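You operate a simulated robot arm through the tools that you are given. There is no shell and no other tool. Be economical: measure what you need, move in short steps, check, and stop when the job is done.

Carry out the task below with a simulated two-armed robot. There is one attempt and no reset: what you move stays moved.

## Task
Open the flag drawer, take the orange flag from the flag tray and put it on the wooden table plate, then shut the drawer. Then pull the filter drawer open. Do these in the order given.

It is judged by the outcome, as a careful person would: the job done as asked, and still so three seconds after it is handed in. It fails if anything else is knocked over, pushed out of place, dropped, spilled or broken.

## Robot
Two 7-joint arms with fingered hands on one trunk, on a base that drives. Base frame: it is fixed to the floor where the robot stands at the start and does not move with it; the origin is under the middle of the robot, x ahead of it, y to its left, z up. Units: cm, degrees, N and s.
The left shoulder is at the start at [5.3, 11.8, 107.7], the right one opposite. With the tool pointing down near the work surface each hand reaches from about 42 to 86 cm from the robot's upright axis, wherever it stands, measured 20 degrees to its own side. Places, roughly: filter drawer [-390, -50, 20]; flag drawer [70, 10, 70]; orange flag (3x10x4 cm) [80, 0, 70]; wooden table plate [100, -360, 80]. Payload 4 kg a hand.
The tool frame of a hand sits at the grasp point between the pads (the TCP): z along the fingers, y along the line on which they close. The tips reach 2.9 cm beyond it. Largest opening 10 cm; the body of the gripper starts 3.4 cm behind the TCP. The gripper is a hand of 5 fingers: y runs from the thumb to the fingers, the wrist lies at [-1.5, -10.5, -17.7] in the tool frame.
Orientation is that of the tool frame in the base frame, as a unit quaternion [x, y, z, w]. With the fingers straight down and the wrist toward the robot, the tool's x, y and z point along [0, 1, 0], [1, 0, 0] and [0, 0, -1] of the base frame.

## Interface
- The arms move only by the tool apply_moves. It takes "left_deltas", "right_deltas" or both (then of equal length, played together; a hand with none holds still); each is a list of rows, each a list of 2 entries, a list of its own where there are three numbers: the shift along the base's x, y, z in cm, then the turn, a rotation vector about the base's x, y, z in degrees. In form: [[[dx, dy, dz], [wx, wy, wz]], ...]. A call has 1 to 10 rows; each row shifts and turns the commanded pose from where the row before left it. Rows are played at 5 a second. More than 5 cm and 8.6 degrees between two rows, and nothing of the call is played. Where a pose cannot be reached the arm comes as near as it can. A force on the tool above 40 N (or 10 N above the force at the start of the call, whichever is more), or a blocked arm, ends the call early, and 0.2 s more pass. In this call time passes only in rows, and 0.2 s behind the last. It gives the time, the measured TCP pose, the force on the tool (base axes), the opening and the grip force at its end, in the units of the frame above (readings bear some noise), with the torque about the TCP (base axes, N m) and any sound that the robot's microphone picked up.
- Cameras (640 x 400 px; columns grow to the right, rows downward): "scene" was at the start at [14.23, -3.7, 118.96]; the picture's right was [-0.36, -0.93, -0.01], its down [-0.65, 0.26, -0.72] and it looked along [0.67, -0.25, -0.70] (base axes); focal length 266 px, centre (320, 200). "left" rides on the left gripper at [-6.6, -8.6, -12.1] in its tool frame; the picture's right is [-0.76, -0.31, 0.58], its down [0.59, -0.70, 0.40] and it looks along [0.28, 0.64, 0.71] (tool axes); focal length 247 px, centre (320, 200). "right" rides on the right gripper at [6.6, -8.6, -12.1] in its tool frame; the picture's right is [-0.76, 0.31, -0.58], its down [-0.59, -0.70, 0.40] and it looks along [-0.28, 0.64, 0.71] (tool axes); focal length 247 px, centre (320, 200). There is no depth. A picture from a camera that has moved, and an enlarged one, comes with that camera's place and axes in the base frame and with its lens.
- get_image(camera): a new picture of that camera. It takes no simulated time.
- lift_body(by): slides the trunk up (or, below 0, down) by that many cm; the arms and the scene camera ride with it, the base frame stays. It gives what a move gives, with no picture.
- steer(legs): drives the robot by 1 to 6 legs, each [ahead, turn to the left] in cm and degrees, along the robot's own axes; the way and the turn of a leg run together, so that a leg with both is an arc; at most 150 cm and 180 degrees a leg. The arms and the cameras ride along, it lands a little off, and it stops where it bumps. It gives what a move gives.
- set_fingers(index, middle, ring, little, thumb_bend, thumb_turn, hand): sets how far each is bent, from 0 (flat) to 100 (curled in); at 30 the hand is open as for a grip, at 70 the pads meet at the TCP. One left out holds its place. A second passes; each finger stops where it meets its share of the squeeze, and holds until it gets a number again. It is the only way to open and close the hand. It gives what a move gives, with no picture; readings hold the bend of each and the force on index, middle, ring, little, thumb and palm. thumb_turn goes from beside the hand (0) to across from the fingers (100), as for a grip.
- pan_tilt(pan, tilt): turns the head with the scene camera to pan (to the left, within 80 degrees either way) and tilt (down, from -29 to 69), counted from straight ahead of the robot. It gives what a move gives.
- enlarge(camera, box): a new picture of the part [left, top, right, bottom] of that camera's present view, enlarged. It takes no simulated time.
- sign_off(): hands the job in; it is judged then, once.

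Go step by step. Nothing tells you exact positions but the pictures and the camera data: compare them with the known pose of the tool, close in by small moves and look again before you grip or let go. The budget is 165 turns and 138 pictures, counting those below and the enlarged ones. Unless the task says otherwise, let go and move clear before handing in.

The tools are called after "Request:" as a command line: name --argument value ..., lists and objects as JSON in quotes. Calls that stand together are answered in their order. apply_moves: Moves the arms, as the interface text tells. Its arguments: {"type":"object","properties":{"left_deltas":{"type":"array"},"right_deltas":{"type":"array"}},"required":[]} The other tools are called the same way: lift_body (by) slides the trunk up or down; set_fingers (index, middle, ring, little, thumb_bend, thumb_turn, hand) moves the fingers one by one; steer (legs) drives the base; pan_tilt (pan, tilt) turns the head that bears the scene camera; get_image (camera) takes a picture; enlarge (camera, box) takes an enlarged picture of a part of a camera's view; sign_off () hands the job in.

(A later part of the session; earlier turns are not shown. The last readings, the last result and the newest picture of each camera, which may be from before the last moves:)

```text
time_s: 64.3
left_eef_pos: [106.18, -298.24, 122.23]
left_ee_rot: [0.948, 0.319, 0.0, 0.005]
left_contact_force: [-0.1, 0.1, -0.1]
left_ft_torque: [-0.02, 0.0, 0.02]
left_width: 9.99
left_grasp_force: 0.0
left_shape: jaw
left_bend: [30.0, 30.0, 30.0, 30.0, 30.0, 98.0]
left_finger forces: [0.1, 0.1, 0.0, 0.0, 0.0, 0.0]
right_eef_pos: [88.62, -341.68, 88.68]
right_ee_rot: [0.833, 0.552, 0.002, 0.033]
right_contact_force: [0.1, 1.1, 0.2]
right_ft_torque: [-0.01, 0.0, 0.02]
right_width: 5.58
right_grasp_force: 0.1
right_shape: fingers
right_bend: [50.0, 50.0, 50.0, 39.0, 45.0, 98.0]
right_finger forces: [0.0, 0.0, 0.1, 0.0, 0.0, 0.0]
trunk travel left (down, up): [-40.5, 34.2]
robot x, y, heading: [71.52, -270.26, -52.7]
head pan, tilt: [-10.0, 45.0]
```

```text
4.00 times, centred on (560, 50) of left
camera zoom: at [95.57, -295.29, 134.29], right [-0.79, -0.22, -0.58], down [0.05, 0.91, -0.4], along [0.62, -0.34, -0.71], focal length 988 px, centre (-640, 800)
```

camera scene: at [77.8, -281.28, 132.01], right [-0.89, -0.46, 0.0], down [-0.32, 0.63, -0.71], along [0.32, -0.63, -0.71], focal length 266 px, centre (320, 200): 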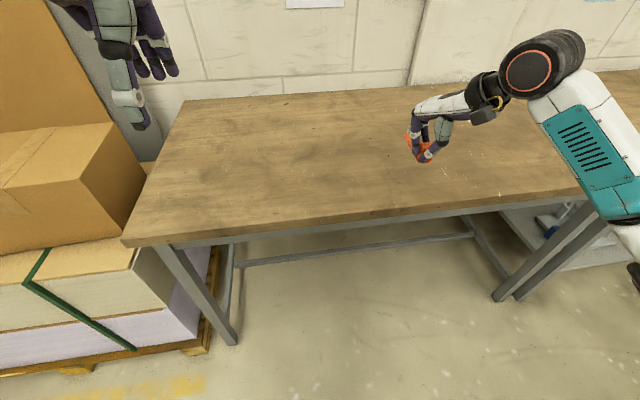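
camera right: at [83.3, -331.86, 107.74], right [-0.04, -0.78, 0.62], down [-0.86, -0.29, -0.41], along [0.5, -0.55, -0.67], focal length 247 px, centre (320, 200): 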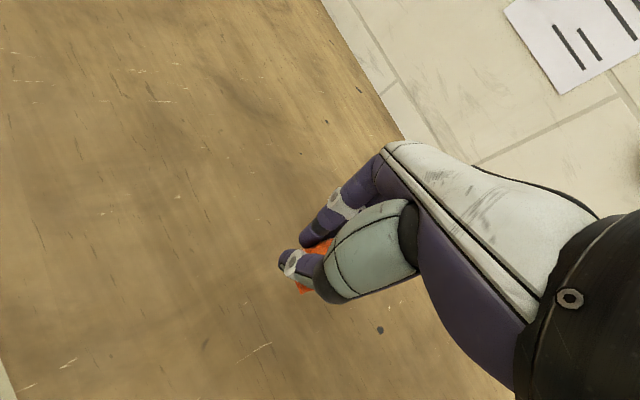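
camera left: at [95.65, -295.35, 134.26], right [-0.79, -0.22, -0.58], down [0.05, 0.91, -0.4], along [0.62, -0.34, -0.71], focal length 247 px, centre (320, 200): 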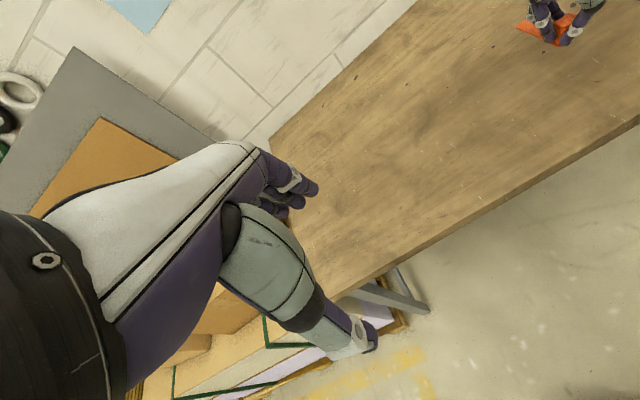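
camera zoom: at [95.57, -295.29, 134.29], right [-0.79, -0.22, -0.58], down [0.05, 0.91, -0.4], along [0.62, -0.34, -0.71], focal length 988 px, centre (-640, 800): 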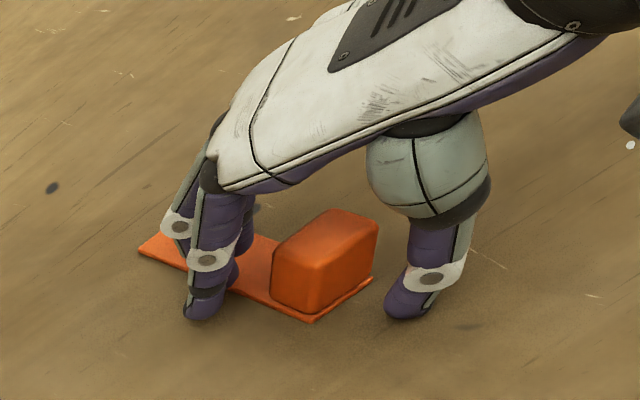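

The flag sits flat on the tabletop and is free. I'll lift straight up, then retract toward the robot.

Request:
apply_moves --right_deltas '[[[0, 0, 2], [0, 0, 0]], [[0, 0, 4], [0, 0, 0]], [[0, 0, 4.5], [0, 0, 0]], [[0, 0, 4.5], [0, 0, 0]], [[-1.5, 2.5, 3], [0, 0, 0]], [[-2.5, 3.5, 0], [0, 0, 0]], [[-2.5, 3.5, 0], [0, 0, 0]], [[-2.5, 3.5, 0], [0, 0, 0]]]'

Request:
get_image --camera "scene"

```text
time_s: 66.1
left_eef_pos: [106.05, -298.19, 122.31]
left_ee_rot: [0.948, 0.319, 0.002, 0.005]
left_contact_force: [0.1, -1.5, 0.8]
left_ft_torque: [-0.01, -0.01, 0.03]
left_width: 9.98
left_grasp_force: 0.1
left_shape: jaw
left_bend: [30.0, 30.0, 30.0, 30.0, 30.0, 98.0]
left_finger forces: [0.0, 0.0, 0.0, 0.1, 0.0, 0.0]
right_eef_pos: [79.75, -328.6, 106.92]
right_ee_rot: [0.834, 0.551, 0.0, 0.034]
right_contact_force: [-0.8, 0.2, -0.2]
right_ft_torque: [-0.01, 0.01, -0.02]
right_width: 5.62
right_grasp_force: 0.0
right_shape: fingers
right_bend: [50.0, 50.0, 50.0, 39.0, 45.0, 98.0]
right_finger forces: [0.0, 0.0, 0.0, 0.1, 0.0, 0.0]
trunk travel left (down, up): [-40.5, 34.2]
robot x, y, heading: [71.04, -270.45, -52.6]
head pan, tilt: [-10.0, 45.0]
```

```text
75 pictures are left
camera scene: at [77.72, -281.22, 132.02], right [-0.89, -0.46, 0.0], down [-0.32, 0.63, -0.71], along [0.33, -0.63, -0.71], focal length 266 px, centre (320, 200)
```

scene: 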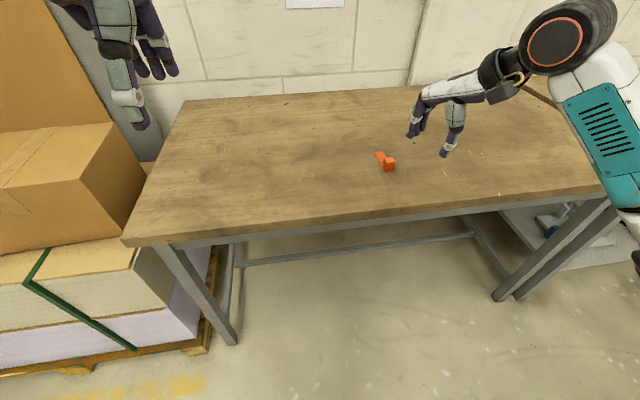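

The flag rests on the table. I'll retrace the route backward to the drawer.

Request:
steer --legs '[[0, -33], [-52, 0], [0, 29.5], [-86, 0]]'

```text
time_s: 76.2
left_eef_pos: [53.81, -181.78, 122.25]
left_ee_rot: [0.957, 0.291, 0.001, 0.004]
left_contact_force: [-0.1, 0.4, 0.5]
left_ft_torque: [-0.04, 0.04, 0.01]
left_width: 10.0
left_grasp_force: 0.0
left_shape: jaw
left_bend: [30.0, 30.0, 30.0, 30.0, 30.0, 98.0]
left_finger forces: [0.0, 0.1, 0.1, 0.0, 0.1, 0.1]
right_eef_pos: [25.68, -210.76, 106.71]
right_ee_rot: [0.85, 0.526, -0.001, 0.033]
right_contact_force: [1.0, 0.3, -0.3]
right_ft_torque: [0.0, 0.02, 0.05]
right_width: 5.58
right_grasp_force: 0.1
right_shape: fingers
right_bend: [50.0, 50.0, 50.0, 39.0, 45.0, 98.0]
right_finger forces: [0.1, 0.0, 0.0, 0.0, 0.0, 0.1]
trunk travel left (down, up): [-40.5, 34.2]
robot x, y, heading: [20.54, -151.51, -56.2]
head pan, tilt: [-10.0, 45.0]
```

Request:
steer --legs '[[0, -14.7], [-141, 0], [0, 107]]'

Request:
pan_tilt --pan -25 --tilt 45

Request:
get_image --camera "scene"

```text
time_s: 88.5
left_eef_pos: [4.85, 13.43, 122.32]
left_ee_rot: [0.46, 0.888, 0.003, 0.002]
left_contact_force: [0.8, 0.3, 0.9]
left_ft_torque: [0.03, -0.02, 0.01]
left_width: 10.0
left_grasp_force: 0.1
left_shape: jaw
left_bend: [30.0, 30.0, 30.0, 30.0, 30.0, 98.0]
left_finger forces: [0.0, 0.0, 0.0, 0.1, 0.1, 0.0]
right_eef_pos: [34.51, -13.99, 106.71]
right_ee_rot: [0.216, 0.976, 0.023, 0.025]
right_contact_force: [0.8, -0.1, -1.7]
right_ft_torque: [0.0, 0.02, 0.04]
right_width: 5.62
right_grasp_force: 0.1
right_shape: fingers
right_bend: [50.0, 50.0, 50.0, 39.0, 45.0, 98.0]
right_finger forces: [0.1, 0.1, 0.1, 0.0, 0.0, 0.0]
trunk travel left (down, up): [-40.5, 34.2]
robot x, y, heading: [-23.66, -20.52, 35.1]
head pan, tilt: [-10.0, 45.0]
```

```text
time_s: 89.2
left_eef_pos: [4.94, 13.51, 122.29]
left_ee_rot: [0.461, 0.888, 0.004, 0.002]
left_contact_force: [-0.3, 0.2, -0.7]
left_ft_torque: [0.0, -0.02, 0.01]
left_width: 9.99
left_grasp_force: 0.1
left_shape: jaw
left_bend: [30.0, 30.0, 30.0, 30.0, 30.0, 98.0]
left_finger forces: [0.1, 0.0, 0.0, 0.0, 0.1, 0.1]
right_eef_pos: [34.5, -13.86, 106.74]
right_ee_rot: [0.217, 0.976, 0.024, 0.025]
right_contact_force: [0.1, 0.3, 0.1]
right_ft_torque: [-0.01, 0.02, 0.03]
right_width: 5.61
right_grasp_force: 0.1
right_shape: fingers
right_bend: [50.0, 50.0, 50.0, 39.0, 45.0, 98.0]
right_finger forces: [0.1, 0.0, 0.0, 0.0, 0.0, 0.0]
trunk travel left (down, up): [-40.5, 34.2]
robot x, y, heading: [-24.14, -20.02, 35.5]
head pan, tilt: [-25.0, 45.0]
```

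```text
74 pictures are left
camera scene: at [-12.29, -16.27, 132.0], right [0.18, -0.98, 0.0], down [-0.7, -0.13, -0.71], along [0.7, 0.13, -0.71], focal length 266 px, centre (320, 200)
```

scene: 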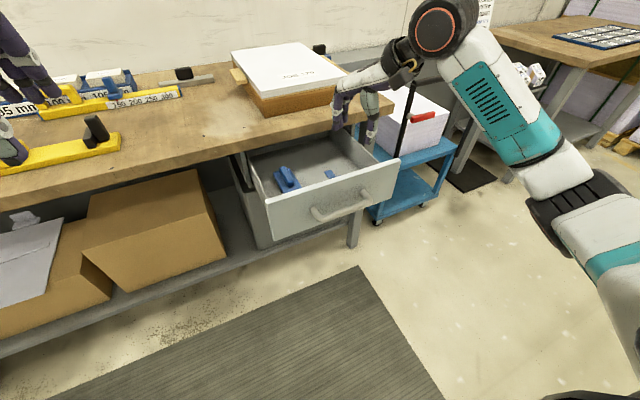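

Back at the drawer; the handle is near (40,-13,77.5). I'll back 10 cm, make a fist with the right hand, pitch it forward and use it to push the handle.

Request:
steer --legs '[[-10, 0]]'

Request:
set_fingers --hand "right" --index 100 --middle 100 --ring 100 --little 100

Request:
set_fingers --hand "right" --thumb_bend 90

```text
time_s: 90.4
left_eef_pos: [-3.67, 7.36, 122.48]
left_ee_rot: [0.458, 0.889, 0.004, 0.002]
left_contact_force: [-0.3, -0.3, 0.1]
left_ft_torque: [0.05, -0.02, 0.02]
left_width: 9.97
left_grasp_force: 0.2
left_shape: jaw
left_bend: [30.0, 30.0, 30.0, 30.0, 30.0, 98.0]
left_finger forces: [0.0, 0.0, 0.0, 0.1, 0.0, 0.1]
right_eef_pos: [25.93, -19.88, 106.84]
right_ee_rot: [0.215, 0.976, 0.025, 0.026]
right_contact_force: [0.3, -0.2, 0.5]
right_ft_torque: [0.0, -0.01, 0.01]
right_width: 5.61
right_grasp_force: 0.0
right_shape: fingers
right_bend: [50.0, 50.0, 50.0, 39.0, 45.0, 98.0]
right_finger forces: [0.1, 0.1, 0.1, 0.1, 0.1, 0.0]
trunk travel left (down, up): [-40.5, 34.2]
robot x, y, heading: [-32.36, -26.46, 35.3]
head pan, tilt: [-25.0, 45.0]
```

```text
time_s: 91.4
left_eef_pos: [-3.61, 7.63, 122.33]
left_ee_rot: [0.459, 0.889, 0.005, 0.002]
left_contact_force: [-0.2, 0.7, -0.7]
left_ft_torque: [-0.01, 0.0, -0.02]
left_width: 9.97
left_grasp_force: 0.0
left_shape: jaw
left_bend: [30.0, 30.0, 30.0, 30.0, 30.0, 98.0]
left_finger forces: [0.0, 0.0, 0.0, 0.0, 0.0, 0.1]
right_eef_pos: [26.15, -19.71, 106.73]
right_ee_rot: [0.215, 0.976, 0.023, 0.025]
right_contact_force: [0.1, -0.7, -0.1]
right_ft_torque: [0.01, 0.02, 0.02]
right_width: 4.16
right_grasp_force: 0.1
right_shape: fingers
right_bend: [100.0, 100.0, 100.0, 100.0, 45.0, 98.0]
right_finger forces: [0.1, 0.0, 0.1, 0.1, 0.1, 0.0]
trunk travel left (down, up): [-40.5, 34.2]
robot x, y, heading: [-32.1, -26.0, 35.6]
head pan, tilt: [-25.0, 45.0]
```

```text
time_s: 92.4
left_eef_pos: [-3.61, 7.53, 122.23]
left_ee_rot: [0.458, 0.889, 0.003, 0.001]
left_contact_force: [0.3, 0.4, -1.1]
left_ft_torque: [-0.01, -0.01, -0.01]
left_width: 10.01
left_grasp_force: 0.2
left_shape: jaw
left_bend: [30.0, 30.0, 30.0, 30.0, 30.0, 98.0]
left_finger forces: [0.1, 0.1, 0.0, 0.1, 0.0, 0.0]
right_eef_pos: [26.05, -19.78, 106.74]
right_ee_rot: [0.216, 0.976, 0.023, 0.024]
right_contact_force: [0.1, 0.5, 0.0]
right_ft_torque: [-0.02, 0.0, 0.03]
right_width: 2.99
right_grasp_force: 0.1
right_shape: fingers
right_bend: [100.0, 100.0, 100.0, 100.0, 89.0, 97.0]
right_finger forces: [0.0, 0.1, 0.0, 0.1, 0.1, 0.0]
trunk travel left (down, up): [-40.5, 34.2]
robot x, y, heading: [-32.68, -26.32, 35.5]
head pan, tilt: [-25.0, 45.0]
```

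Request:
apply_moves --right_deltas '[[[0.5, 0, -2], [0, 0, -7.3]], [[0.5, 0, -2], [0, 0, -7.3]], [[0.5, 0, -2], [0, 0, -7.3]], [[0.5, 0, -2], [0, 0, -7.3]], [[0.5, 0, -3], [4.7, -6.5, 0]], [[0.5, 0, -3], [4.7, -6.5, 0]], [[0.5, 0, -3], [4.7, -6.5, 0]], [[0.5, 0, -3], [4.7, -6.5, 0]], [[0.5, 0, -3], [4.7, -6.5, 0]], [[0.5, 0.5, -3], [4.7, -6.5, 0]]]'

Request:
get_image --camera "scene"

Request:
get_image --camera "right"

```text
time_s: 94.6
left_eef_pos: [-3.53, 7.55, 122.19]
left_ee_rot: [0.458, 0.889, 0.004, 0.002]
left_contact_force: [-0.4, 0.6, -1.0]
left_ft_torque: [0.0, -0.01, -0.01]
left_width: 9.97
left_grasp_force: 0.1
left_shape: jaw
left_bend: [30.0, 30.0, 30.0, 30.0, 30.0, 98.0]
left_finger forces: [0.0, 0.0, 0.1, 0.1, 0.0, 0.0]
right_eef_pos: [31.32, -19.31, 80.88]
right_ee_rot: [0.416, 0.799, 0.377, 0.214]
right_contact_force: [-0.1, 0.0, -0.1]
right_ft_torque: [0.02, 0.03, 0.01]
right_width: 3.02
right_grasp_force: 0.1
right_shape: fingers
right_bend: [100.0, 100.0, 100.0, 100.0, 89.0, 97.0]
right_finger forces: [0.0, 0.1, 0.1, 0.1, 0.0, 0.0]
trunk travel left (down, up): [-40.5, 34.2]
robot x, y, heading: [-32.49, -26.55, 35.4]
head pan, tilt: [-25.0, 45.0]
```

```text
73 pictures are left
camera scene: at [-20.68, -22.18, 132.0], right [0.18, -0.98, 0.0], down [-0.7, -0.13, -0.71], along [0.69, 0.13, -0.71], focal length 266 px, centre (320, 200)
```

scene: 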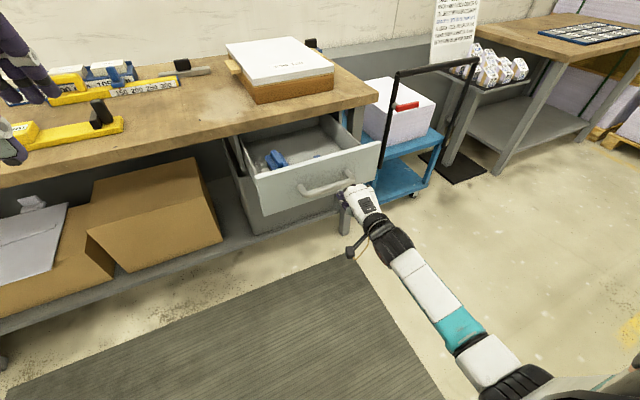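

```text
72 pictures are left
camera right: at [15.38, -22.15, 81.52], right [0.2, -0.76, 0.62], down [0.24, -0.58, -0.78], along [0.95, 0.31, 0.06], focal length 247 px, centre (320, 200)
```

right: 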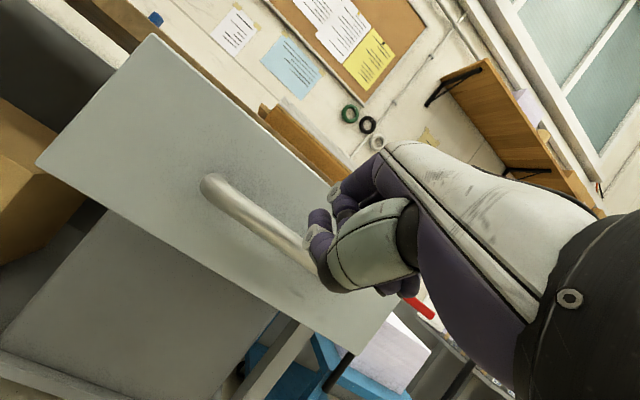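

Request:
apply_moves --right_deltas '[[[-0.5, 0.7, -1.5], [0, 0, 0]], [[0, 0, -1.5], [0, 0, 0]], [[1.62, 1.17, 0], [0, 0, 0]], [[1.62, 1.17, 0], [0, 0, 0]], [[1.62, 1.17, 0], [0, 0, 0]]]'

Request:
enlarge --camera "scene" --box '[240, 110, 400, 230]'

Request:
get_image --camera "right"

```text
time_s: 95.8
left_eef_pos: [-3.54, 7.71, 122.25]
left_ee_rot: [0.459, 0.888, 0.003, 0.001]
left_contact_force: [0.3, -0.7, -0.1]
left_ft_torque: [-0.03, 0.04, 0.0]
left_width: 10.01
left_grasp_force: 0.1
left_shape: jaw
left_bend: [30.0, 30.0, 30.0, 30.0, 30.0, 98.0]
left_finger forces: [0.1, 0.0, 0.0, 0.0, 0.1, 0.0]
right_eef_pos: [35.63, -15.33, 77.64]
right_ee_rot: [0.416, 0.8, 0.377, 0.212]
right_contact_force: [-0.9, -1.1, -0.3]
right_ft_torque: [0.01, -0.05, 0.03]
right_width: 2.99
right_grasp_force: 0.9
right_shape: fingers
right_bend: [100.0, 100.0, 100.0, 100.0, 89.0, 97.0]
right_finger forces: [0.0, 0.0, 0.0, 0.0, 0.4, 0.0]
trunk travel left (down, up): [-40.5, 34.2]
robot x, y, heading: [-32.58, -26.27, 35.3]
head pan, tilt: [-25.0, 45.0]
```

```text
3.33 times, centred on (320, 170) of scene
camera zoom: at [-20.69, -22.21, 132.0], right [0.18, -0.98, 0.0], down [-0.7, -0.13, -0.71], along [0.69, 0.13, -0.71], focal length 886 px, centre (320, 300)
```

zoom: 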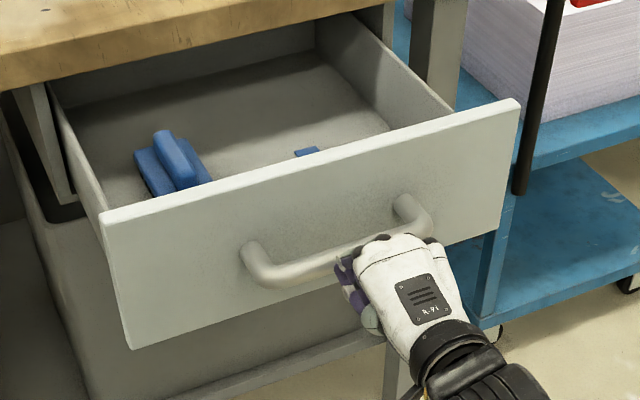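

```text
70 pictures are left
camera right: at [19.74, -18.1, 78.4], right [0.2, -0.76, 0.62], down [0.24, -0.58, -0.78], along [0.95, 0.31, 0.06], focal length 247 px, centre (320, 200)
```

right: 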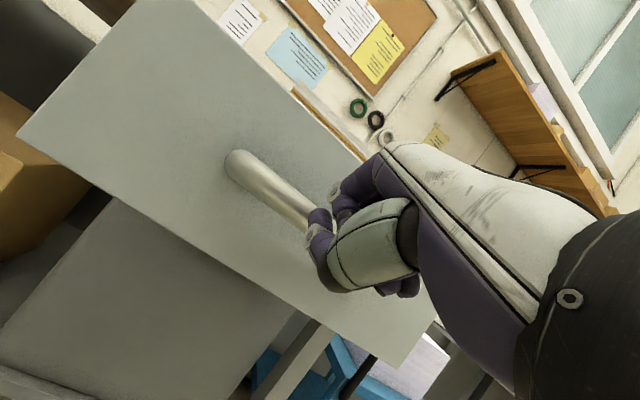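

Request:
apply_moves --right_deltas '[[[-0.9, 1.2, 0], [0, 0, 0]], [[0.81, 0.59, 0], [0, 0, 0]], [[1.22, 0.88, 0], [0, 0, 0]], [[1.62, 1.17, 0], [0, 0, 0]], [[1.62, 1.17, 0], [0, 0, 0]], [[1.62, 1.17, 0], [0, 0, 0]], [[1.62, 1.17, 0], [0, 0, 0]]]'

Request:
get_image --camera "scene"

```text
time_s: 97.4
left_eef_pos: [-3.58, 7.68, 122.14]
left_ee_rot: [0.458, 0.889, 0.004, 0.002]
left_contact_force: [0.3, 0.7, 0.6]
left_ft_torque: [0.0, -0.02, 0.02]
left_width: 9.96
left_grasp_force: 0.0
left_shape: jaw
left_bend: [30.0, 30.0, 30.0, 30.0, 30.0, 98.0]
left_finger forces: [0.0, 0.0, 0.0, 0.0, 0.0, 0.0]
right_eef_pos: [43.45, -7.63, 77.71]
right_ee_rot: [0.416, 0.799, 0.377, 0.212]
right_contact_force: [0.7, 0.0, 0.0]
right_ft_torque: [0.01, 0.02, 0.0]
right_width: 3.0
right_grasp_force: 0.0
right_shape: fingers
right_bend: [100.0, 100.0, 100.0, 100.0, 89.0, 97.0]
right_finger forces: [0.0, 0.0, 0.1, 0.0, 0.0, 0.1]
trunk travel left (down, up): [-40.5, 34.2]
robot x, y, heading: [-32.35, -26.37, 35.5]
head pan, tilt: [-25.0, 45.0]
```

```text
69 pictures are left
camera scene: at [-20.66, -22.18, 131.99], right [0.18, -0.98, 0.0], down [-0.7, -0.13, -0.71], along [0.69, 0.13, -0.71], focal length 266 px, centre (320, 200)
```

scene: 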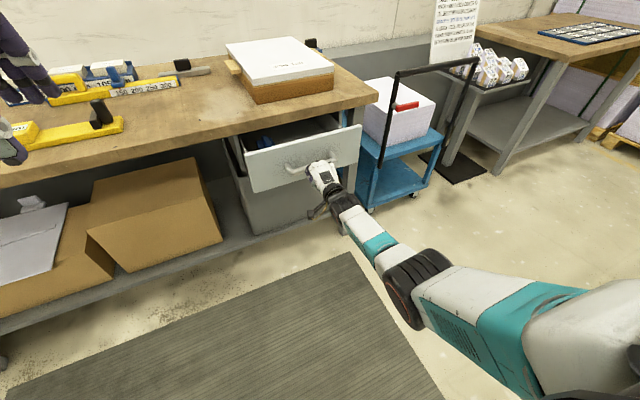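

Request:
apply_moves --right_deltas '[[[1.22, 0.88, 0], [0, 0, 0]], [[1.62, 1.17, 0], [0, 0, 0]], [[1.62, 1.17, 0], [0, 0, 0]], [[1.62, 1.17, 0], [0, 0, 0]], [[1.62, 1.17, 0], [0, 0, 0]], [[1.22, 0.88, 0], [0, 0, 0]], [[0.81, 0.59, 0], [0, 0, 0]]]'

Request:
enlarge --camera "scene" --box '[220, 80, 400, 220]'

```text
time_s: 99.0
left_eef_pos: [-3.57, 7.53, 122.21]
left_ee_rot: [0.458, 0.889, 0.004, 0.003]
left_contact_force: [0.3, -0.1, 0.4]
left_ft_torque: [-0.03, 0.01, -0.01]
left_width: 9.99
left_grasp_force: 0.0
left_shape: jaw
left_bend: [30.0, 30.0, 30.0, 30.0, 30.0, 98.0]
left_finger forces: [0.0, 0.1, 0.0, 0.0, 0.0, 0.1]
right_eef_pos: [47.38, -2.26, 81.61]
right_ee_rot: [0.416, 0.8, 0.378, 0.212]
right_contact_force: [0.2, -0.8, -0.6]
right_ft_torque: [0.02, 0.01, 0.01]
right_width: 3.02
right_grasp_force: 0.0
right_shape: fingers
right_bend: [100.0, 100.0, 100.0, 100.0, 89.0, 97.0]
right_finger forces: [0.0, 0.0, 0.0, 0.1, 0.1, 0.1]
right hand out of reach, approached as far as the arm can: row 3, 4, 5, 6, 7
trunk travel left (down, up): [-40.5, 34.2]
robot x, y, heading: [-32.71, -26.4, 35.4]
head pan, tilt: [-25.0, 45.0]
```

```text
2.86 times, centred on (310, 150) of scene
camera zoom: at [-20.69, -22.24, 132.0], right [0.18, -0.98, 0.0], down [-0.7, -0.13, -0.71], along [0.69, 0.13, -0.71], focal length 759 px, centre (349, 343)
```

zoom: 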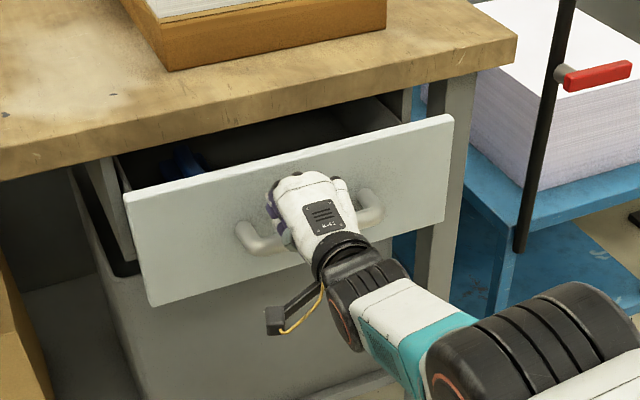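

The arm is at full stretch with about 8 cm left; I'll drive gently forward so the fist finishes the push.

Request:
steer --legs '[[6, 0]]'

Request:
enlarge --camera "scene" --box '[220, 80, 400, 220]'

```text
time_s: 100.0
left_eef_pos: [1.25, 11.08, 122.26]
left_ee_rot: [0.459, 0.888, 0.004, 0.001]
left_contact_force: [0.7, 0.5, 0.2]
left_ft_torque: [-0.01, -0.01, -0.05]
left_width: 9.99
left_grasp_force: 0.1
left_shape: jaw
left_bend: [30.0, 30.0, 30.0, 30.0, 30.0, 98.0]
left_finger forces: [0.0, 0.0, 0.1, 0.1, 0.0, 0.0]
right_eef_pos: [52.22, 1.19, 81.4]
right_ee_rot: [0.416, 0.8, 0.377, 0.212]
right_contact_force: [0.5, -0.3, -0.6]
right_ft_torque: [0.0, 0.02, -0.01]
right_width: 3.01
right_grasp_force: 0.2
right_shape: fingers
right_bend: [100.0, 100.0, 100.0, 100.0, 89.0, 97.0]
right_finger forces: [0.1, 0.1, 0.1, 0.1, 0.0, 0.1]
trunk travel left (down, up): [-40.5, 34.2]
robot x, y, heading: [-27.21, -22.74, 35.6]
head pan, tilt: [-25.0, 45.0]
```

```text
2.86 times, centred on (310, 150) of scene
camera zoom: at [-15.78, -18.7, 131.99], right [0.18, -0.98, 0.0], down [-0.7, -0.13, -0.71], along [0.69, 0.13, -0.71], focal length 759 px, centre (349, 343)
```

zoom: 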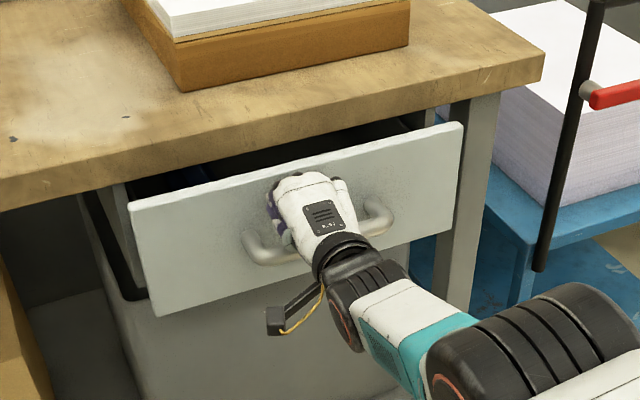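

Request:
apply_moves --right_deltas '[[[-2.4, -1.75, 0], [0, 0, 0]], [[-2.4, -1.75, 0], [0, 0, 0]], [[-1, 1.2, -2.5], [0, 0, 0]], [[0, 0, -2.5], [0, 0, 0]]]'

Request:
enlarge --camera "scene" --box '[220, 80, 400, 220]'

```text
time_s: 101.0
left_eef_pos: [1.23, 11.01, 122.35]
left_ee_rot: [0.459, 0.889, 0.004, 0.002]
left_contact_force: [1.2, -0.3, 0.5]
left_ft_torque: [0.0, -0.01, -0.02]
left_width: 9.96
left_grasp_force: 0.1
left_shape: jaw
left_bend: [30.0, 30.0, 30.0, 30.0, 30.0, 98.0]
left_finger forces: [0.0, 0.1, 0.0, 0.0, 0.0, 0.0]
right_eef_pos: [46.23, -1.23, 76.7]
right_ee_rot: [0.417, 0.8, 0.377, 0.212]
right_contact_force: [0.4, -0.6, 0.2]
right_ft_torque: [0.02, -0.01, -0.03]
right_width: 3.02
right_grasp_force: 0.0
right_shape: fingers
right_bend: [100.0, 100.0, 100.0, 100.0, 89.0, 97.0]
right_finger forces: [0.0, 0.0, 0.0, 0.0, 0.1, 0.0]
trunk travel left (down, up): [-40.5, 34.2]
robot x, y, heading: [-27.72, -22.83, 35.7]
head pan, tilt: [-25.0, 45.0]
```

```text
2.86 times, centred on (310, 150) of scene
camera zoom: at [-15.84, -18.77, 132.0], right [0.18, -0.98, 0.0], down [-0.7, -0.13, -0.71], along [0.69, 0.13, -0.71], focal length 759 px, centre (349, 343)
```

zoom: 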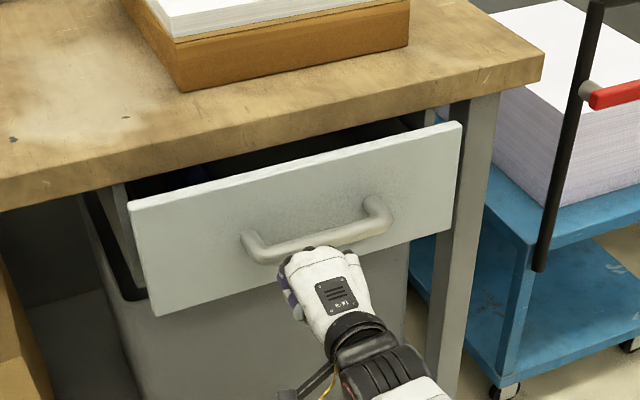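

Request:
steer --legs '[[7, 0]]'

Request:
apply_moves --right_deltas '[[[0.81, 0.59, 0], [0, 0, 0]], [[0.81, 0.59, 0], [0, 0, 0]], [[0.81, 0.59, 0], [0, 0, 0]]]'

Request:
enlarge --camera "scene" --box '[220, 80, 400, 220]'

```text
time_s: 102.0
left_eef_pos: [7.08, 15.25, 122.11]
left_ee_rot: [0.459, 0.889, 0.003, 0.002]
left_contact_force: [0.3, 0.2, -0.1]
left_ft_torque: [0.01, 0.01, 0.0]
left_width: 9.98
left_grasp_force: 0.1
left_shape: jaw
left_bend: [30.0, 30.0, 30.0, 30.0, 30.0, 98.0]
left_finger forces: [0.1, 0.0, 0.0, 0.0, 0.1, 0.0]
right_eef_pos: [52.1, 2.91, 76.63]
right_ee_rot: [0.417, 0.799, 0.377, 0.213]
right_contact_force: [0.2, -0.1, -1.0]
right_ft_torque: [0.02, -0.01, 0.03]
right_width: 3.05
right_grasp_force: 0.1
right_shape: fingers
right_bend: [100.0, 100.0, 100.0, 100.0, 89.0, 97.0]
right_finger forces: [0.0, 0.1, 0.0, 0.0, 0.0, 0.1]
trunk travel left (down, up): [-40.5, 34.2]
robot x, y, heading: [-21.8, -18.58, 35.9]
head pan, tilt: [-25.0, 45.0]
```

```text
time_s: 102.6
left_eef_pos: [6.7, 14.95, 122.37]
left_ee_rot: [0.459, 0.888, 0.005, 0.002]
left_contact_force: [-0.2, 0.5, -0.4]
left_ft_torque: [-0.02, 0.03, 0.02]
left_width: 10.0
left_grasp_force: 0.1
left_shape: jaw
left_bend: [30.0, 30.0, 30.0, 30.0, 30.0, 98.0]
left_finger forces: [0.0, 0.0, 0.1, 0.1, 0.0, 0.0]
right_eef_pos: [52.93, 3.49, 75.96]
right_ee_rot: [0.418, 0.801, 0.372, 0.211]
right_contact_force: [-15.0, -10.5, 3.1]
right_ft_torque: [0.06, -0.31, -0.01]
right_width: 3.04
right_grasp_force: 9.0
right_shape: fingers
right_bend: [100.0, 100.0, 100.0, 100.0, 89.0, 97.0]
right_finger forces: [0.0, 11.1, 0.0, 0.0, 6.6, 0.1]
trunk travel left (down, up): [-40.5, 34.2]
robot x, y, heading: [-22.16, -18.96, 35.5]
head pan, tilt: [-25.0, 45.0]
stopped in row 3 (right hand): the force on the tool passed its limit (the readings are from after the stop); the commanded pose is now the measured one
```

```text
2.86 times, centred on (310, 150) of scene
camera zoom: at [-10.32, -14.77, 132.03], right [0.18, -0.98, 0.0], down [-0.69, -0.13, -0.71], along [0.7, 0.13, -0.71], focal length 759 px, centre (349, 343)
```

zoom: 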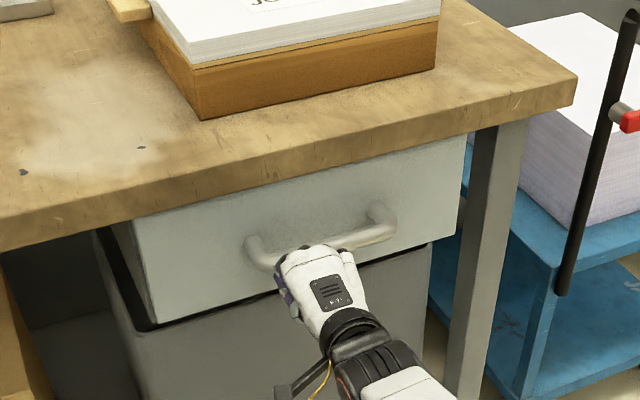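

The push met a firm stop, so the drawer is shut. I'll back the fist away and verify.

Request:
apply_moves --right_deltas '[[[-1.22, -0.88, 0], [0, 0, 0]], [[-1.62, -1.17, 0], [0, 0, 0]], [[-2.4, -1.75, 0], [0, 0, 0]], [[-2.4, -1.75, 0], [0, 0, 0]], [[-2.4, -1.75, 2], [0, 0, 0]], [[-2.4, -1.75, 2], [0, 0, 0]]]'

Request:
enlarge --camera "scene" --box '[200, 60, 420, 220]'

```text
time_s: 104.0
left_eef_pos: [6.9, 15.11, 122.36]
left_ee_rot: [0.459, 0.888, 0.004, 0.002]
left_contact_force: [-0.9, 0.3, -1.0]
left_ft_torque: [-0.04, -0.01, 0.0]
left_width: 10.01
left_grasp_force: 0.1
left_shape: jaw
left_bend: [30.0, 30.0, 30.0, 30.0, 30.0, 98.0]
left_finger forces: [0.0, 0.0, 0.1, 0.0, 0.0, 0.0]
right_eef_pos: [40.6, -5.59, 79.69]
right_ee_rot: [0.417, 0.802, 0.373, 0.21]
right_contact_force: [-0.5, -0.7, -0.6]
right_ft_torque: [0.01, -0.05, 0.0]
right_width: 3.06
right_grasp_force: 0.0
right_shape: fingers
right_bend: [100.0, 100.0, 100.0, 100.0, 89.0, 97.0]
right_finger forces: [0.0, 0.0, 0.0, 0.0, 0.0, 0.0]
trunk travel left (down, up): [-40.5, 34.2]
robot x, y, heading: [-22.07, -18.99, 35.6]
head pan, tilt: [-25.0, 45.0]
```

```text
2.50 times, centred on (310, 140) of scene
camera zoom: at [-10.23, -14.73, 132.01], right [0.18, -0.98, 0.0], down [-0.69, -0.13, -0.71], along [0.7, 0.13, -0.71], focal length 664 px, centre (345, 350)
```

zoom: 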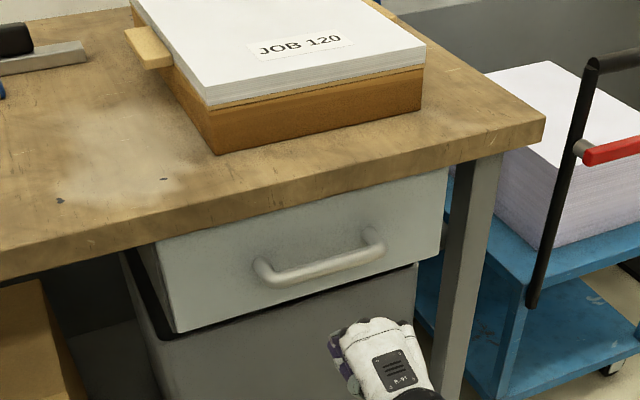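

The drawer is shut (handle back at its starting depth). Now to the filter drawer behind me: raise the hand, back off, turn around and look.

Request:
apply_moves --right_deltas '[[[-2.4, -1.75, 3.5], [0, 0, 0]], [[-2.4, -1.75, 3.5], [0, 0, 0]], [[-1, -0.75, 4], [0, 0, 0]], [[0, 0, 4], [0, 0, 0]], [[0, 0, 4], [0, 0, 0]]]'

Request:
steer --legs '[[-25, 0], [0, 140]]'

Request:
pan_tilt --pan 0 --tilt 15

Request:
get_image --camera "scene"

```text
time_s: 105.2
left_eef_pos: [6.9, 15.07, 122.21]
left_ee_rot: [0.459, 0.888, 0.004, 0.002]
left_contact_force: [1.2, 0.1, -0.2]
left_ft_torque: [-0.01, -0.01, 0.05]
left_width: 10.0
left_grasp_force: 0.0
left_shape: jaw
left_bend: [30.0, 30.0, 30.0, 30.0, 30.0, 98.0]
left_finger forces: [0.0, 0.0, 0.0, 0.1, 0.0, 0.1]
right_eef_pos: [34.67, -9.86, 98.85]
right_ee_rot: [0.417, 0.802, 0.373, 0.21]
right_contact_force: [-1.1, -0.5, 0.4]
right_ft_torque: [0.03, -0.01, 0.01]
right_width: 3.03
right_grasp_force: 0.0
right_shape: fingers
right_bend: [100.0, 100.0, 100.0, 100.0, 89.0, 97.0]
right_finger forces: [0.0, 0.1, 0.0, 0.0, 0.0, 0.0]
trunk travel left (down, up): [-40.5, 34.2]
robot x, y, heading: [-22.11, -19.07, 35.8]
head pan, tilt: [-25.0, 45.0]
```

```text
time_s: 112.8
left_eef_pos: [-86.29, -41.46, 122.27]
left_ee_rot: [-0.683, 0.731, 0.003, -0.003]
left_contact_force: [-1.0, -0.1, -0.3]
left_ft_torque: [0.02, -0.01, 0.0]
left_width: 10.0
left_grasp_force: 0.2
left_shape: jaw
left_bend: [30.0, 30.0, 30.0, 30.0, 30.0, 98.0]
left_finger forces: [0.0, 0.1, 0.0, 0.0, 0.0, 0.0]
right_eef_pos: [-92.06, -4.72, 98.83]
right_ee_rot: [-0.615, 0.663, 0.324, -0.28]
right_contact_force: [0.8, 0.1, 0.3]
right_ft_torque: [-0.02, 0.0, -0.02]
right_width: 3.05
right_grasp_force: 0.2
right_shape: fingers
right_bend: [100.0, 100.0, 100.0, 100.0, 89.0, 97.0]
right_finger forces: [0.1, 0.1, 0.1, 0.0, 0.1, 0.1]
trunk travel left (down, up): [-40.5, 34.2]
robot x, y, heading: [-42.22, -33.35, 176.1]
head pan, tilt: [-25.0, 45.0]
```

```text
time_s: 113.8
left_eef_pos: [-86.37, -41.64, 122.21]
left_ee_rot: [-0.683, 0.731, 0.004, -0.003]
left_contact_force: [0.1, 0.6, 0.2]
left_ft_torque: [0.0, 0.01, 0.02]
left_width: 10.0
left_grasp_force: 0.0
left_shape: jaw
left_bend: [30.0, 30.0, 30.0, 30.0, 30.0, 98.0]
left_finger forces: [0.0, 0.0, 0.0, 0.1, 0.0, 0.0]
right_eef_pos: [-92.01, -4.82, 98.82]
right_ee_rot: [-0.615, 0.663, 0.323, -0.28]
right_contact_force: [0.7, 0.8, 0.0]
right_ft_torque: [0.01, 0.0, 0.0]
right_width: 3.07
right_grasp_force: 0.1
right_shape: fingers
right_bend: [100.0, 100.0, 100.0, 100.0, 89.0, 97.0]
right_finger forces: [0.1, 0.0, 0.0, 0.0, 0.0, 0.0]
trunk travel left (down, up): [-40.5, 34.2]
robot x, y, heading: [-42.36, -33.98, 176.3]
head pan, tilt: [0.0, 15.0]
```

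```text
63 pictures are left
camera scene: at [-56.34, -32.62, 136.68], right [0.07, 1.0, 0.0], down [0.26, -0.02, -0.97], along [-0.96, 0.06, -0.26], focal length 266 px, centre (320, 200)
```

scene: 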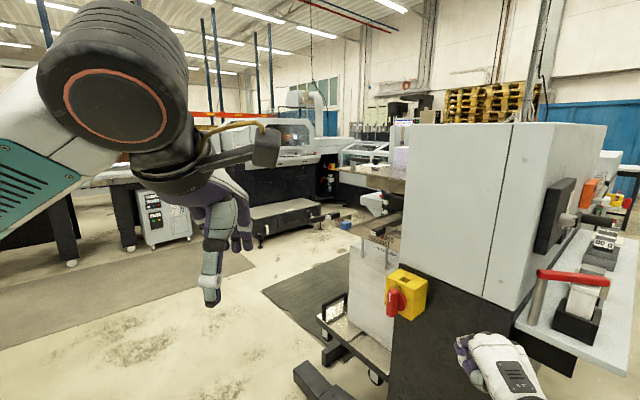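

Request:
enlarge --camera "scene" --box '[220, 130, 400, 260]'

```text
3.08 times, centred on (310, 195) of scene
camera zoom: at [-56.34, -32.62, 136.68], right [0.07, 1.0, 0.0], down [0.26, -0.02, -0.97], along [-0.96, 0.06, -0.26], focal length 818 px, centre (351, 215)
```

zoom: 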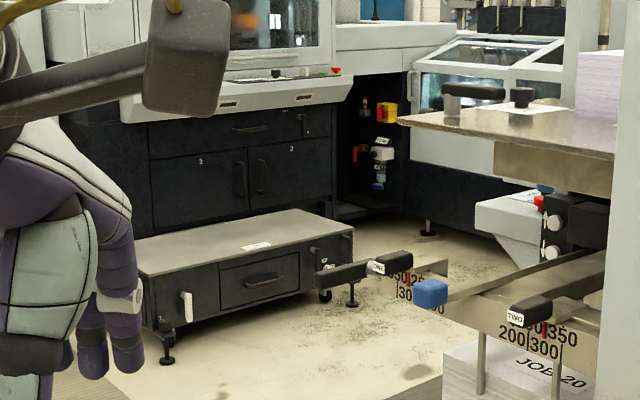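

The filter drawer is in the low black platform, near (-381,-51,20), its face turned toward (+x,+y) at about 45°. A machine blocks the direct line, so I'll swing left of it and look again.

Request:
steer --legs '[[0, 36], [130, 0], [0, -30]]'

Request:
pan_tilt --pan -15 --tilt 22

Request:
get_image --camera "scene"

```text
time_s: 123.5
left_eef_pos: [-194.86, -116.81, 122.2]
left_ee_rot: [0.725, -0.689, -0.002, 0.003]
left_contact_force: [1.1, -0.4, 0.1]
left_ft_torque: [-0.01, 0.03, 0.0]
left_width: 9.97
left_grasp_force: 0.0
left_shape: jaw
left_bend: [30.0, 30.0, 30.0, 30.0, 30.0, 98.0]
left_finger forces: [0.0, 0.0, 0.0, 0.1, 0.0, 0.0]
right_eef_pos: [-204.85, -80.91, 98.83]
right_ee_rot: [0.653, -0.625, -0.306, 0.299]
right_contact_force: [-0.7, 0.8, -0.1]
right_ft_torque: [0.0, -0.01, 0.02]
right_width: 3.04
right_grasp_force: 0.0
right_shape: fingers
right_bend: [100.0, 100.0, 100.0, 100.0, 89.0, 97.0]
right_finger forces: [0.0, 0.0, 0.0, 0.0, 0.0, 0.0]
trunk travel left (down, up): [-40.5, 34.2]
robot x, y, heading: [-152.14, -103.59, -177.0]
head pan, tilt: [0.0, 15.0]
```

```text
time_s: 124.3
left_eef_pos: [-194.84, -116.82, 122.39]
left_ee_rot: [0.724, -0.689, -0.003, 0.004]
left_contact_force: [0.2, -0.6, 0.3]
left_ft_torque: [0.01, -0.01, -0.02]
left_width: 9.96
left_grasp_force: 0.1
left_shape: jaw
left_bend: [30.0, 30.0, 30.0, 30.0, 30.0, 98.0]
left_finger forces: [0.1, 0.0, 0.0, 0.1, 0.1, 0.1]
right_eef_pos: [-204.85, -80.82, 98.82]
right_ee_rot: [0.653, -0.625, -0.306, 0.299]
right_contact_force: [-0.8, -0.6, 0.0]
right_ft_torque: [-0.01, -0.02, -0.01]
right_width: 3.07
right_grasp_force: 0.1
right_shape: fingers
right_bend: [100.0, 100.0, 100.0, 100.0, 89.0, 97.0]
right_finger forces: [0.0, 0.0, 0.1, 0.0, 0.0, 0.0]
trunk travel left (down, up): [-40.5, 34.2]
robot x, y, heading: [-152.48, -104.02, -177.1]
head pan, tilt: [-15.0, 22.0]
```

```text
61 pictures are left
camera scene: at [-165.89, -101.92, 135.55], right [0.21, 0.98, 0.0], down [0.37, -0.08, -0.93], along [-0.91, 0.19, -0.37], focal length 266 px, centre (320, 200)
```

scene: 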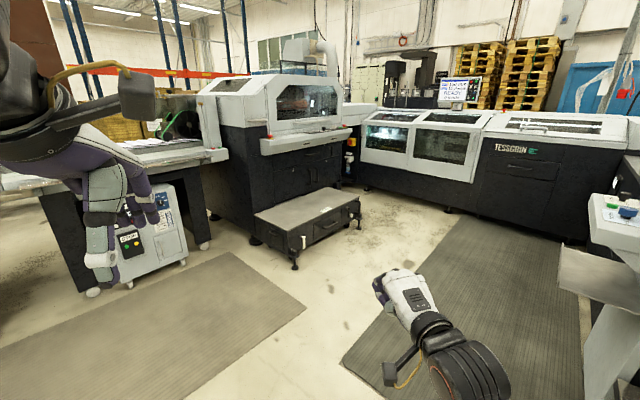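

Request:
enlarge --camera "scene" --box '[240, 170, 380, 280]'

```text
3.64 times, centred on (310, 225) of scene
camera zoom: at [-165.89, -101.92, 135.55], right [0.21, 0.98, 0.0], down [0.37, -0.08, -0.93], along [-0.91, 0.19, -0.37], focal length 966 px, centre (356, 109)
```

zoom: 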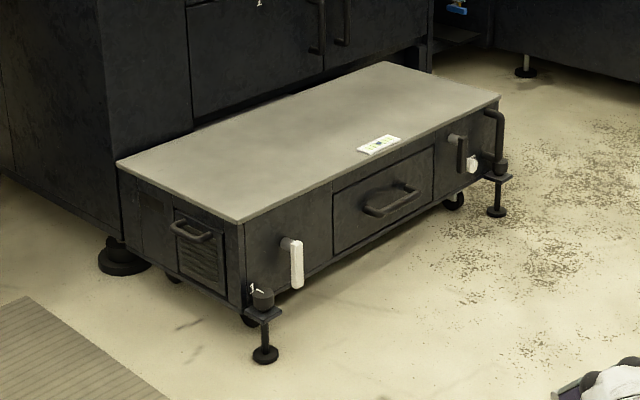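

The target is the centre drawer with the D-handle in the long face at about (-385,-47,20), facing bearing ≈36°. The floor toward it is clear; I'll drive to a stance facing it.

Request:
steer --legs '[[0, -28], [140, 0], [38, 0], [0, 61]]'

Request:
pan_tilt --pan -15 --tilt 50

Request:
get_image --camera "scene"

```text
time_s: 137.4
left_eef_pos: [-345.7, -58.55, 122.13]
left_ee_rot: [0.882, -0.471, -0.003, 0.003]
left_contact_force: [-0.4, -0.3, 0.2]
left_ft_torque: [0.01, 0.01, -0.01]
left_width: 10.02
left_grasp_force: 0.0
left_shape: jaw
left_bend: [30.0, 30.0, 30.0, 30.0, 30.0, 98.0]
left_finger forces: [0.1, 0.1, 0.0, 0.0, 0.1, 0.0]
right_eef_pos: [-372.77, -32.88, 98.73]
right_ee_rot: [0.795, -0.429, -0.216, 0.37]
right_contact_force: [0.0, 0.9, 0.2]
right_ft_torque: [0.0, 0.0, 0.02]
right_width: 3.07
right_grasp_force: 0.0
right_shape: fingers
right_bend: [100.0, 100.0, 100.0, 100.0, 89.0, 97.0]
right_finger forces: [0.1, 0.0, 0.0, 0.1, 0.1, 0.1]
trunk travel left (down, up): [-40.5, 34.2]
robot x, y, heading: [-316.05, -25.82, -146.3]
head pan, tilt: [-15.0, 22.0]
```

```text
time_s: 138.4
left_eef_pos: [-345.86, -58.52, 122.29]
left_ee_rot: [0.882, -0.472, -0.002, 0.003]
left_contact_force: [-0.3, 0.7, -0.2]
left_ft_torque: [0.01, 0.02, -0.01]
left_width: 9.99
left_grasp_force: 0.1
left_shape: jaw
left_bend: [30.0, 30.0, 30.0, 30.0, 30.0, 98.0]
left_finger forces: [0.1, 0.0, 0.0, 0.0, 0.0, 0.0]
right_eef_pos: [-372.86, -32.84, 98.75]
right_ee_rot: [0.795, -0.43, -0.217, 0.369]
right_contact_force: [0.3, 0.1, 0.4]
right_ft_torque: [0.0, 0.01, 0.01]
right_width: 3.06
right_grasp_force: 0.0
right_shape: fingers
right_bend: [100.0, 100.0, 100.0, 100.0, 89.0, 97.0]
right_finger forces: [0.0, 0.0, 0.1, 0.1, 0.1, 0.0]
trunk travel left (down, up): [-40.5, 34.2]
robot x, y, heading: [-315.83, -25.5, -146.4]
head pan, tilt: [-15.0, 50.0]
```

```text
59 pictures are left
camera scene: at [-327.04, -30.5, 131.32], right [-0.32, 0.95, 0.0], down [0.72, 0.25, -0.64], along [-0.61, -0.21, -0.77], focal length 266 px, centre (320, 200)
```

scene: 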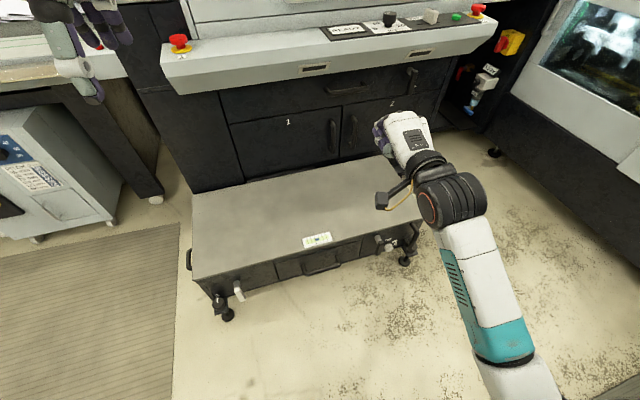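

Request:
enlarge --camera "scene" --box '[190, 200, 430, 330]'

```text
2.67 times, centred on (310, 265) of scene
camera zoom: at [-327.04, -30.5, 131.32], right [-0.32, 0.95, 0.0], down [0.72, 0.25, -0.64], along [-0.61, -0.21, -0.77], focal length 708 px, centre (347, 27)
```

zoom: 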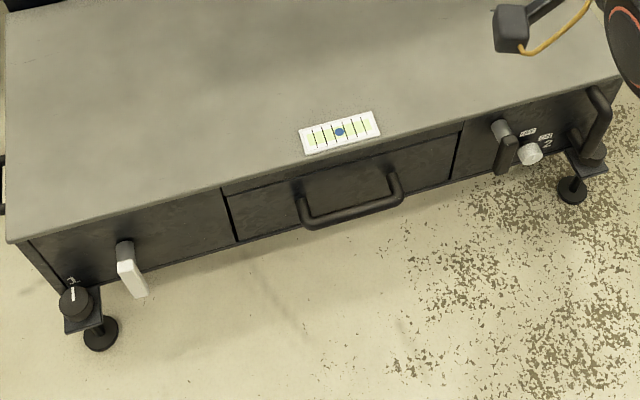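

The handle is at about (-378,-46,20), 16 cm wide, in a pose much like the first one. I'll retract the hand, lower the trunk and open the fingers.

Request:
apply_moves --right_deltas '[[[3, 1, 0], [3.5, -4.9, 0]], [[3, 1, 0], [4.0, -5.7, 0]], [[3, 1, 0], [4.0, -5.7, 0]]]'

Request:
set_fingers --hand "right" --thumb_bend 30

Request:
set_fingers --hand "right" --index 42 --middle 42 --ring 42 --little 42

Request:
lift_body --by -38

Request:
get_image --camera "scene"

Request:
get_image --camera "right"

```text
time_s: 139.2
left_eef_pos: [-345.82, -58.66, 122.11]
left_ee_rot: [0.881, -0.472, -0.001, 0.004]
left_contact_force: [-0.2, -0.8, -0.3]
left_ft_torque: [0.03, 0.0, 0.05]
left_width: 10.0
left_grasp_force: 0.1
left_shape: jaw
left_bend: [30.0, 30.0, 30.0, 30.0, 30.0, 98.0]
left_finger forces: [0.1, 0.0, 0.0, 0.0, 0.0, 0.1]
right_eef_pos: [-365.8, -30.47, 97.66]
right_ee_rot: [0.851, -0.454, -0.143, 0.223]
right_contact_force: [0.1, -0.2, -0.3]
right_ft_torque: [0.0, -0.03, -0.03]
right_width: 3.05
right_grasp_force: 0.2
right_shape: fingers
right_bend: [100.0, 100.0, 100.0, 100.0, 89.0, 97.0]
right_finger forces: [0.0, 0.0, 0.0, 0.0, 0.1, 0.0]
right hand out of reach, approached as far as the arm can: row 3
trunk travel left (down, up): [-40.5, 34.2]
robot x, y, heading: [-316.07, -25.48, -146.2]
head pan, tilt: [-15.0, 50.0]
```

```text
time_s: 140.2
left_eef_pos: [-345.89, -58.62, 122.23]
left_ee_rot: [0.882, -0.471, -0.003, 0.004]
left_contact_force: [-0.1, 0.1, 0.0]
left_ft_torque: [-0.02, 0.01, -0.01]
left_width: 9.97
left_grasp_force: 0.0
left_shape: jaw
left_bend: [30.0, 30.0, 30.0, 30.0, 30.0, 98.0]
left_finger forces: [0.0, 0.0, 0.0, 0.0, 0.0, 0.0]
right_eef_pos: [-365.68, -30.54, 97.88]
right_ee_rot: [0.851, -0.453, -0.143, 0.224]
right_contact_force: [0.2, 0.4, 0.0]
right_ft_torque: [0.0, 0.0, -0.03]
right_width: 4.9
right_grasp_force: 0.1
right_shape: fingers
right_bend: [100.0, 100.0, 100.0, 100.0, 30.0, 97.0]
right_finger forces: [0.0, 0.1, 0.0, 0.0, 0.0, 0.0]
trunk travel left (down, up): [-40.5, 34.2]
robot x, y, heading: [-315.62, -25.48, -146.0]
head pan, tilt: [-15.0, 50.0]
```

```text
time_s: 141.2
left_eef_pos: [-345.83, -58.63, 122.26]
left_ee_rot: [0.882, -0.472, -0.002, 0.004]
left_contact_force: [0.1, 0.6, -0.9]
left_ft_torque: [0.02, 0.04, 0.03]
left_width: 10.01
left_grasp_force: 0.0
left_shape: jaw
left_bend: [30.0, 30.0, 30.0, 30.0, 30.0, 98.0]
left_finger forces: [0.0, 0.0, 0.0, 0.1, 0.1, 0.1]
right_eef_pos: [-365.73, -30.5, 97.73]
right_ee_rot: [0.851, -0.453, -0.144, 0.224]
right_contact_force: [-1.2, -0.4, 0.0]
right_ft_torque: [-0.03, -0.03, -0.02]
right_width: 8.41
right_grasp_force: 0.1
right_shape: fingers
right_bend: [42.0, 42.0, 42.0, 42.0, 30.0, 97.0]
right_finger forces: [0.0, 0.1, 0.0, 0.0, 0.0, 0.1]
trunk travel left (down, up): [-40.5, 34.2]
robot x, y, heading: [-315.91, -25.7, -146.5]
head pan, tilt: [-15.0, 50.0]
```

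```text
time_s: 144.5
left_eef_pos: [-346.11, -58.98, 84.89]
left_ee_rot: [0.887, -0.462, -0.001, -0.003]
left_contact_force: [-3.0, -1.6, -2.1]
left_ft_torque: [0.03, -0.29, 0.22]
left_width: 9.98
left_grasp_force: 0.1
left_shape: jaw
left_bend: [30.0, 30.0, 30.0, 30.0, 30.0, 98.0]
left_finger forces: [0.0, 0.0, 0.0, 0.0, 0.0, 0.0]
right_eef_pos: [-365.27, -30.2, 46.38]
right_ee_rot: [0.881, -0.466, -0.055, 0.059]
right_contact_force: [0.1, -0.5, 0.5]
right_ft_torque: [0.0, 0.01, 0.01]
right_width: 8.42
right_grasp_force: 0.1
right_shape: fingers
right_bend: [42.0, 42.0, 42.0, 42.0, 30.0, 97.0]
right_finger forces: [0.0, 0.0, 0.1, 0.0, 0.0, 0.1]
trunk travel left (down, up): [-3.3, 71.3]
robot x, y, heading: [-315.75, -25.11, -146.4]
head pan, tilt: [-15.0, 50.0]
stopped: the force on the tool passed its limit (the readings are from after the stop); the commanded pose is now the measured one
```

```text
57 pictures are left
camera scene: at [-337.91, -37.8, 92.65], right [-0.32, 0.95, 0.0], down [0.72, 0.25, -0.65], along [-0.61, -0.21, -0.76], focal length 266 px, centre (320, 200)
```

scene: 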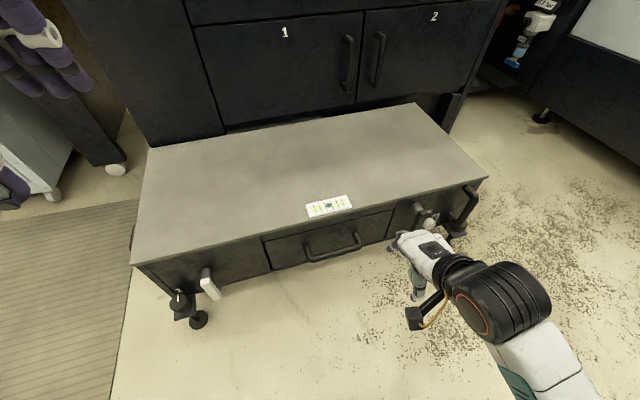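

```text
56 pictures are left
camera right: at [-352.65, -30.19, 56.61], right [-0.59, 0.48, 0.65], down [0.18, 0.86, -0.48], along [-0.79, -0.16, -0.59], focal length 247 px, centre (320, 200)
```

right: 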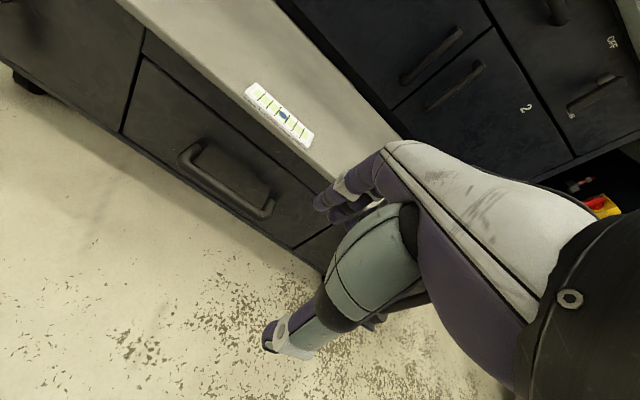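

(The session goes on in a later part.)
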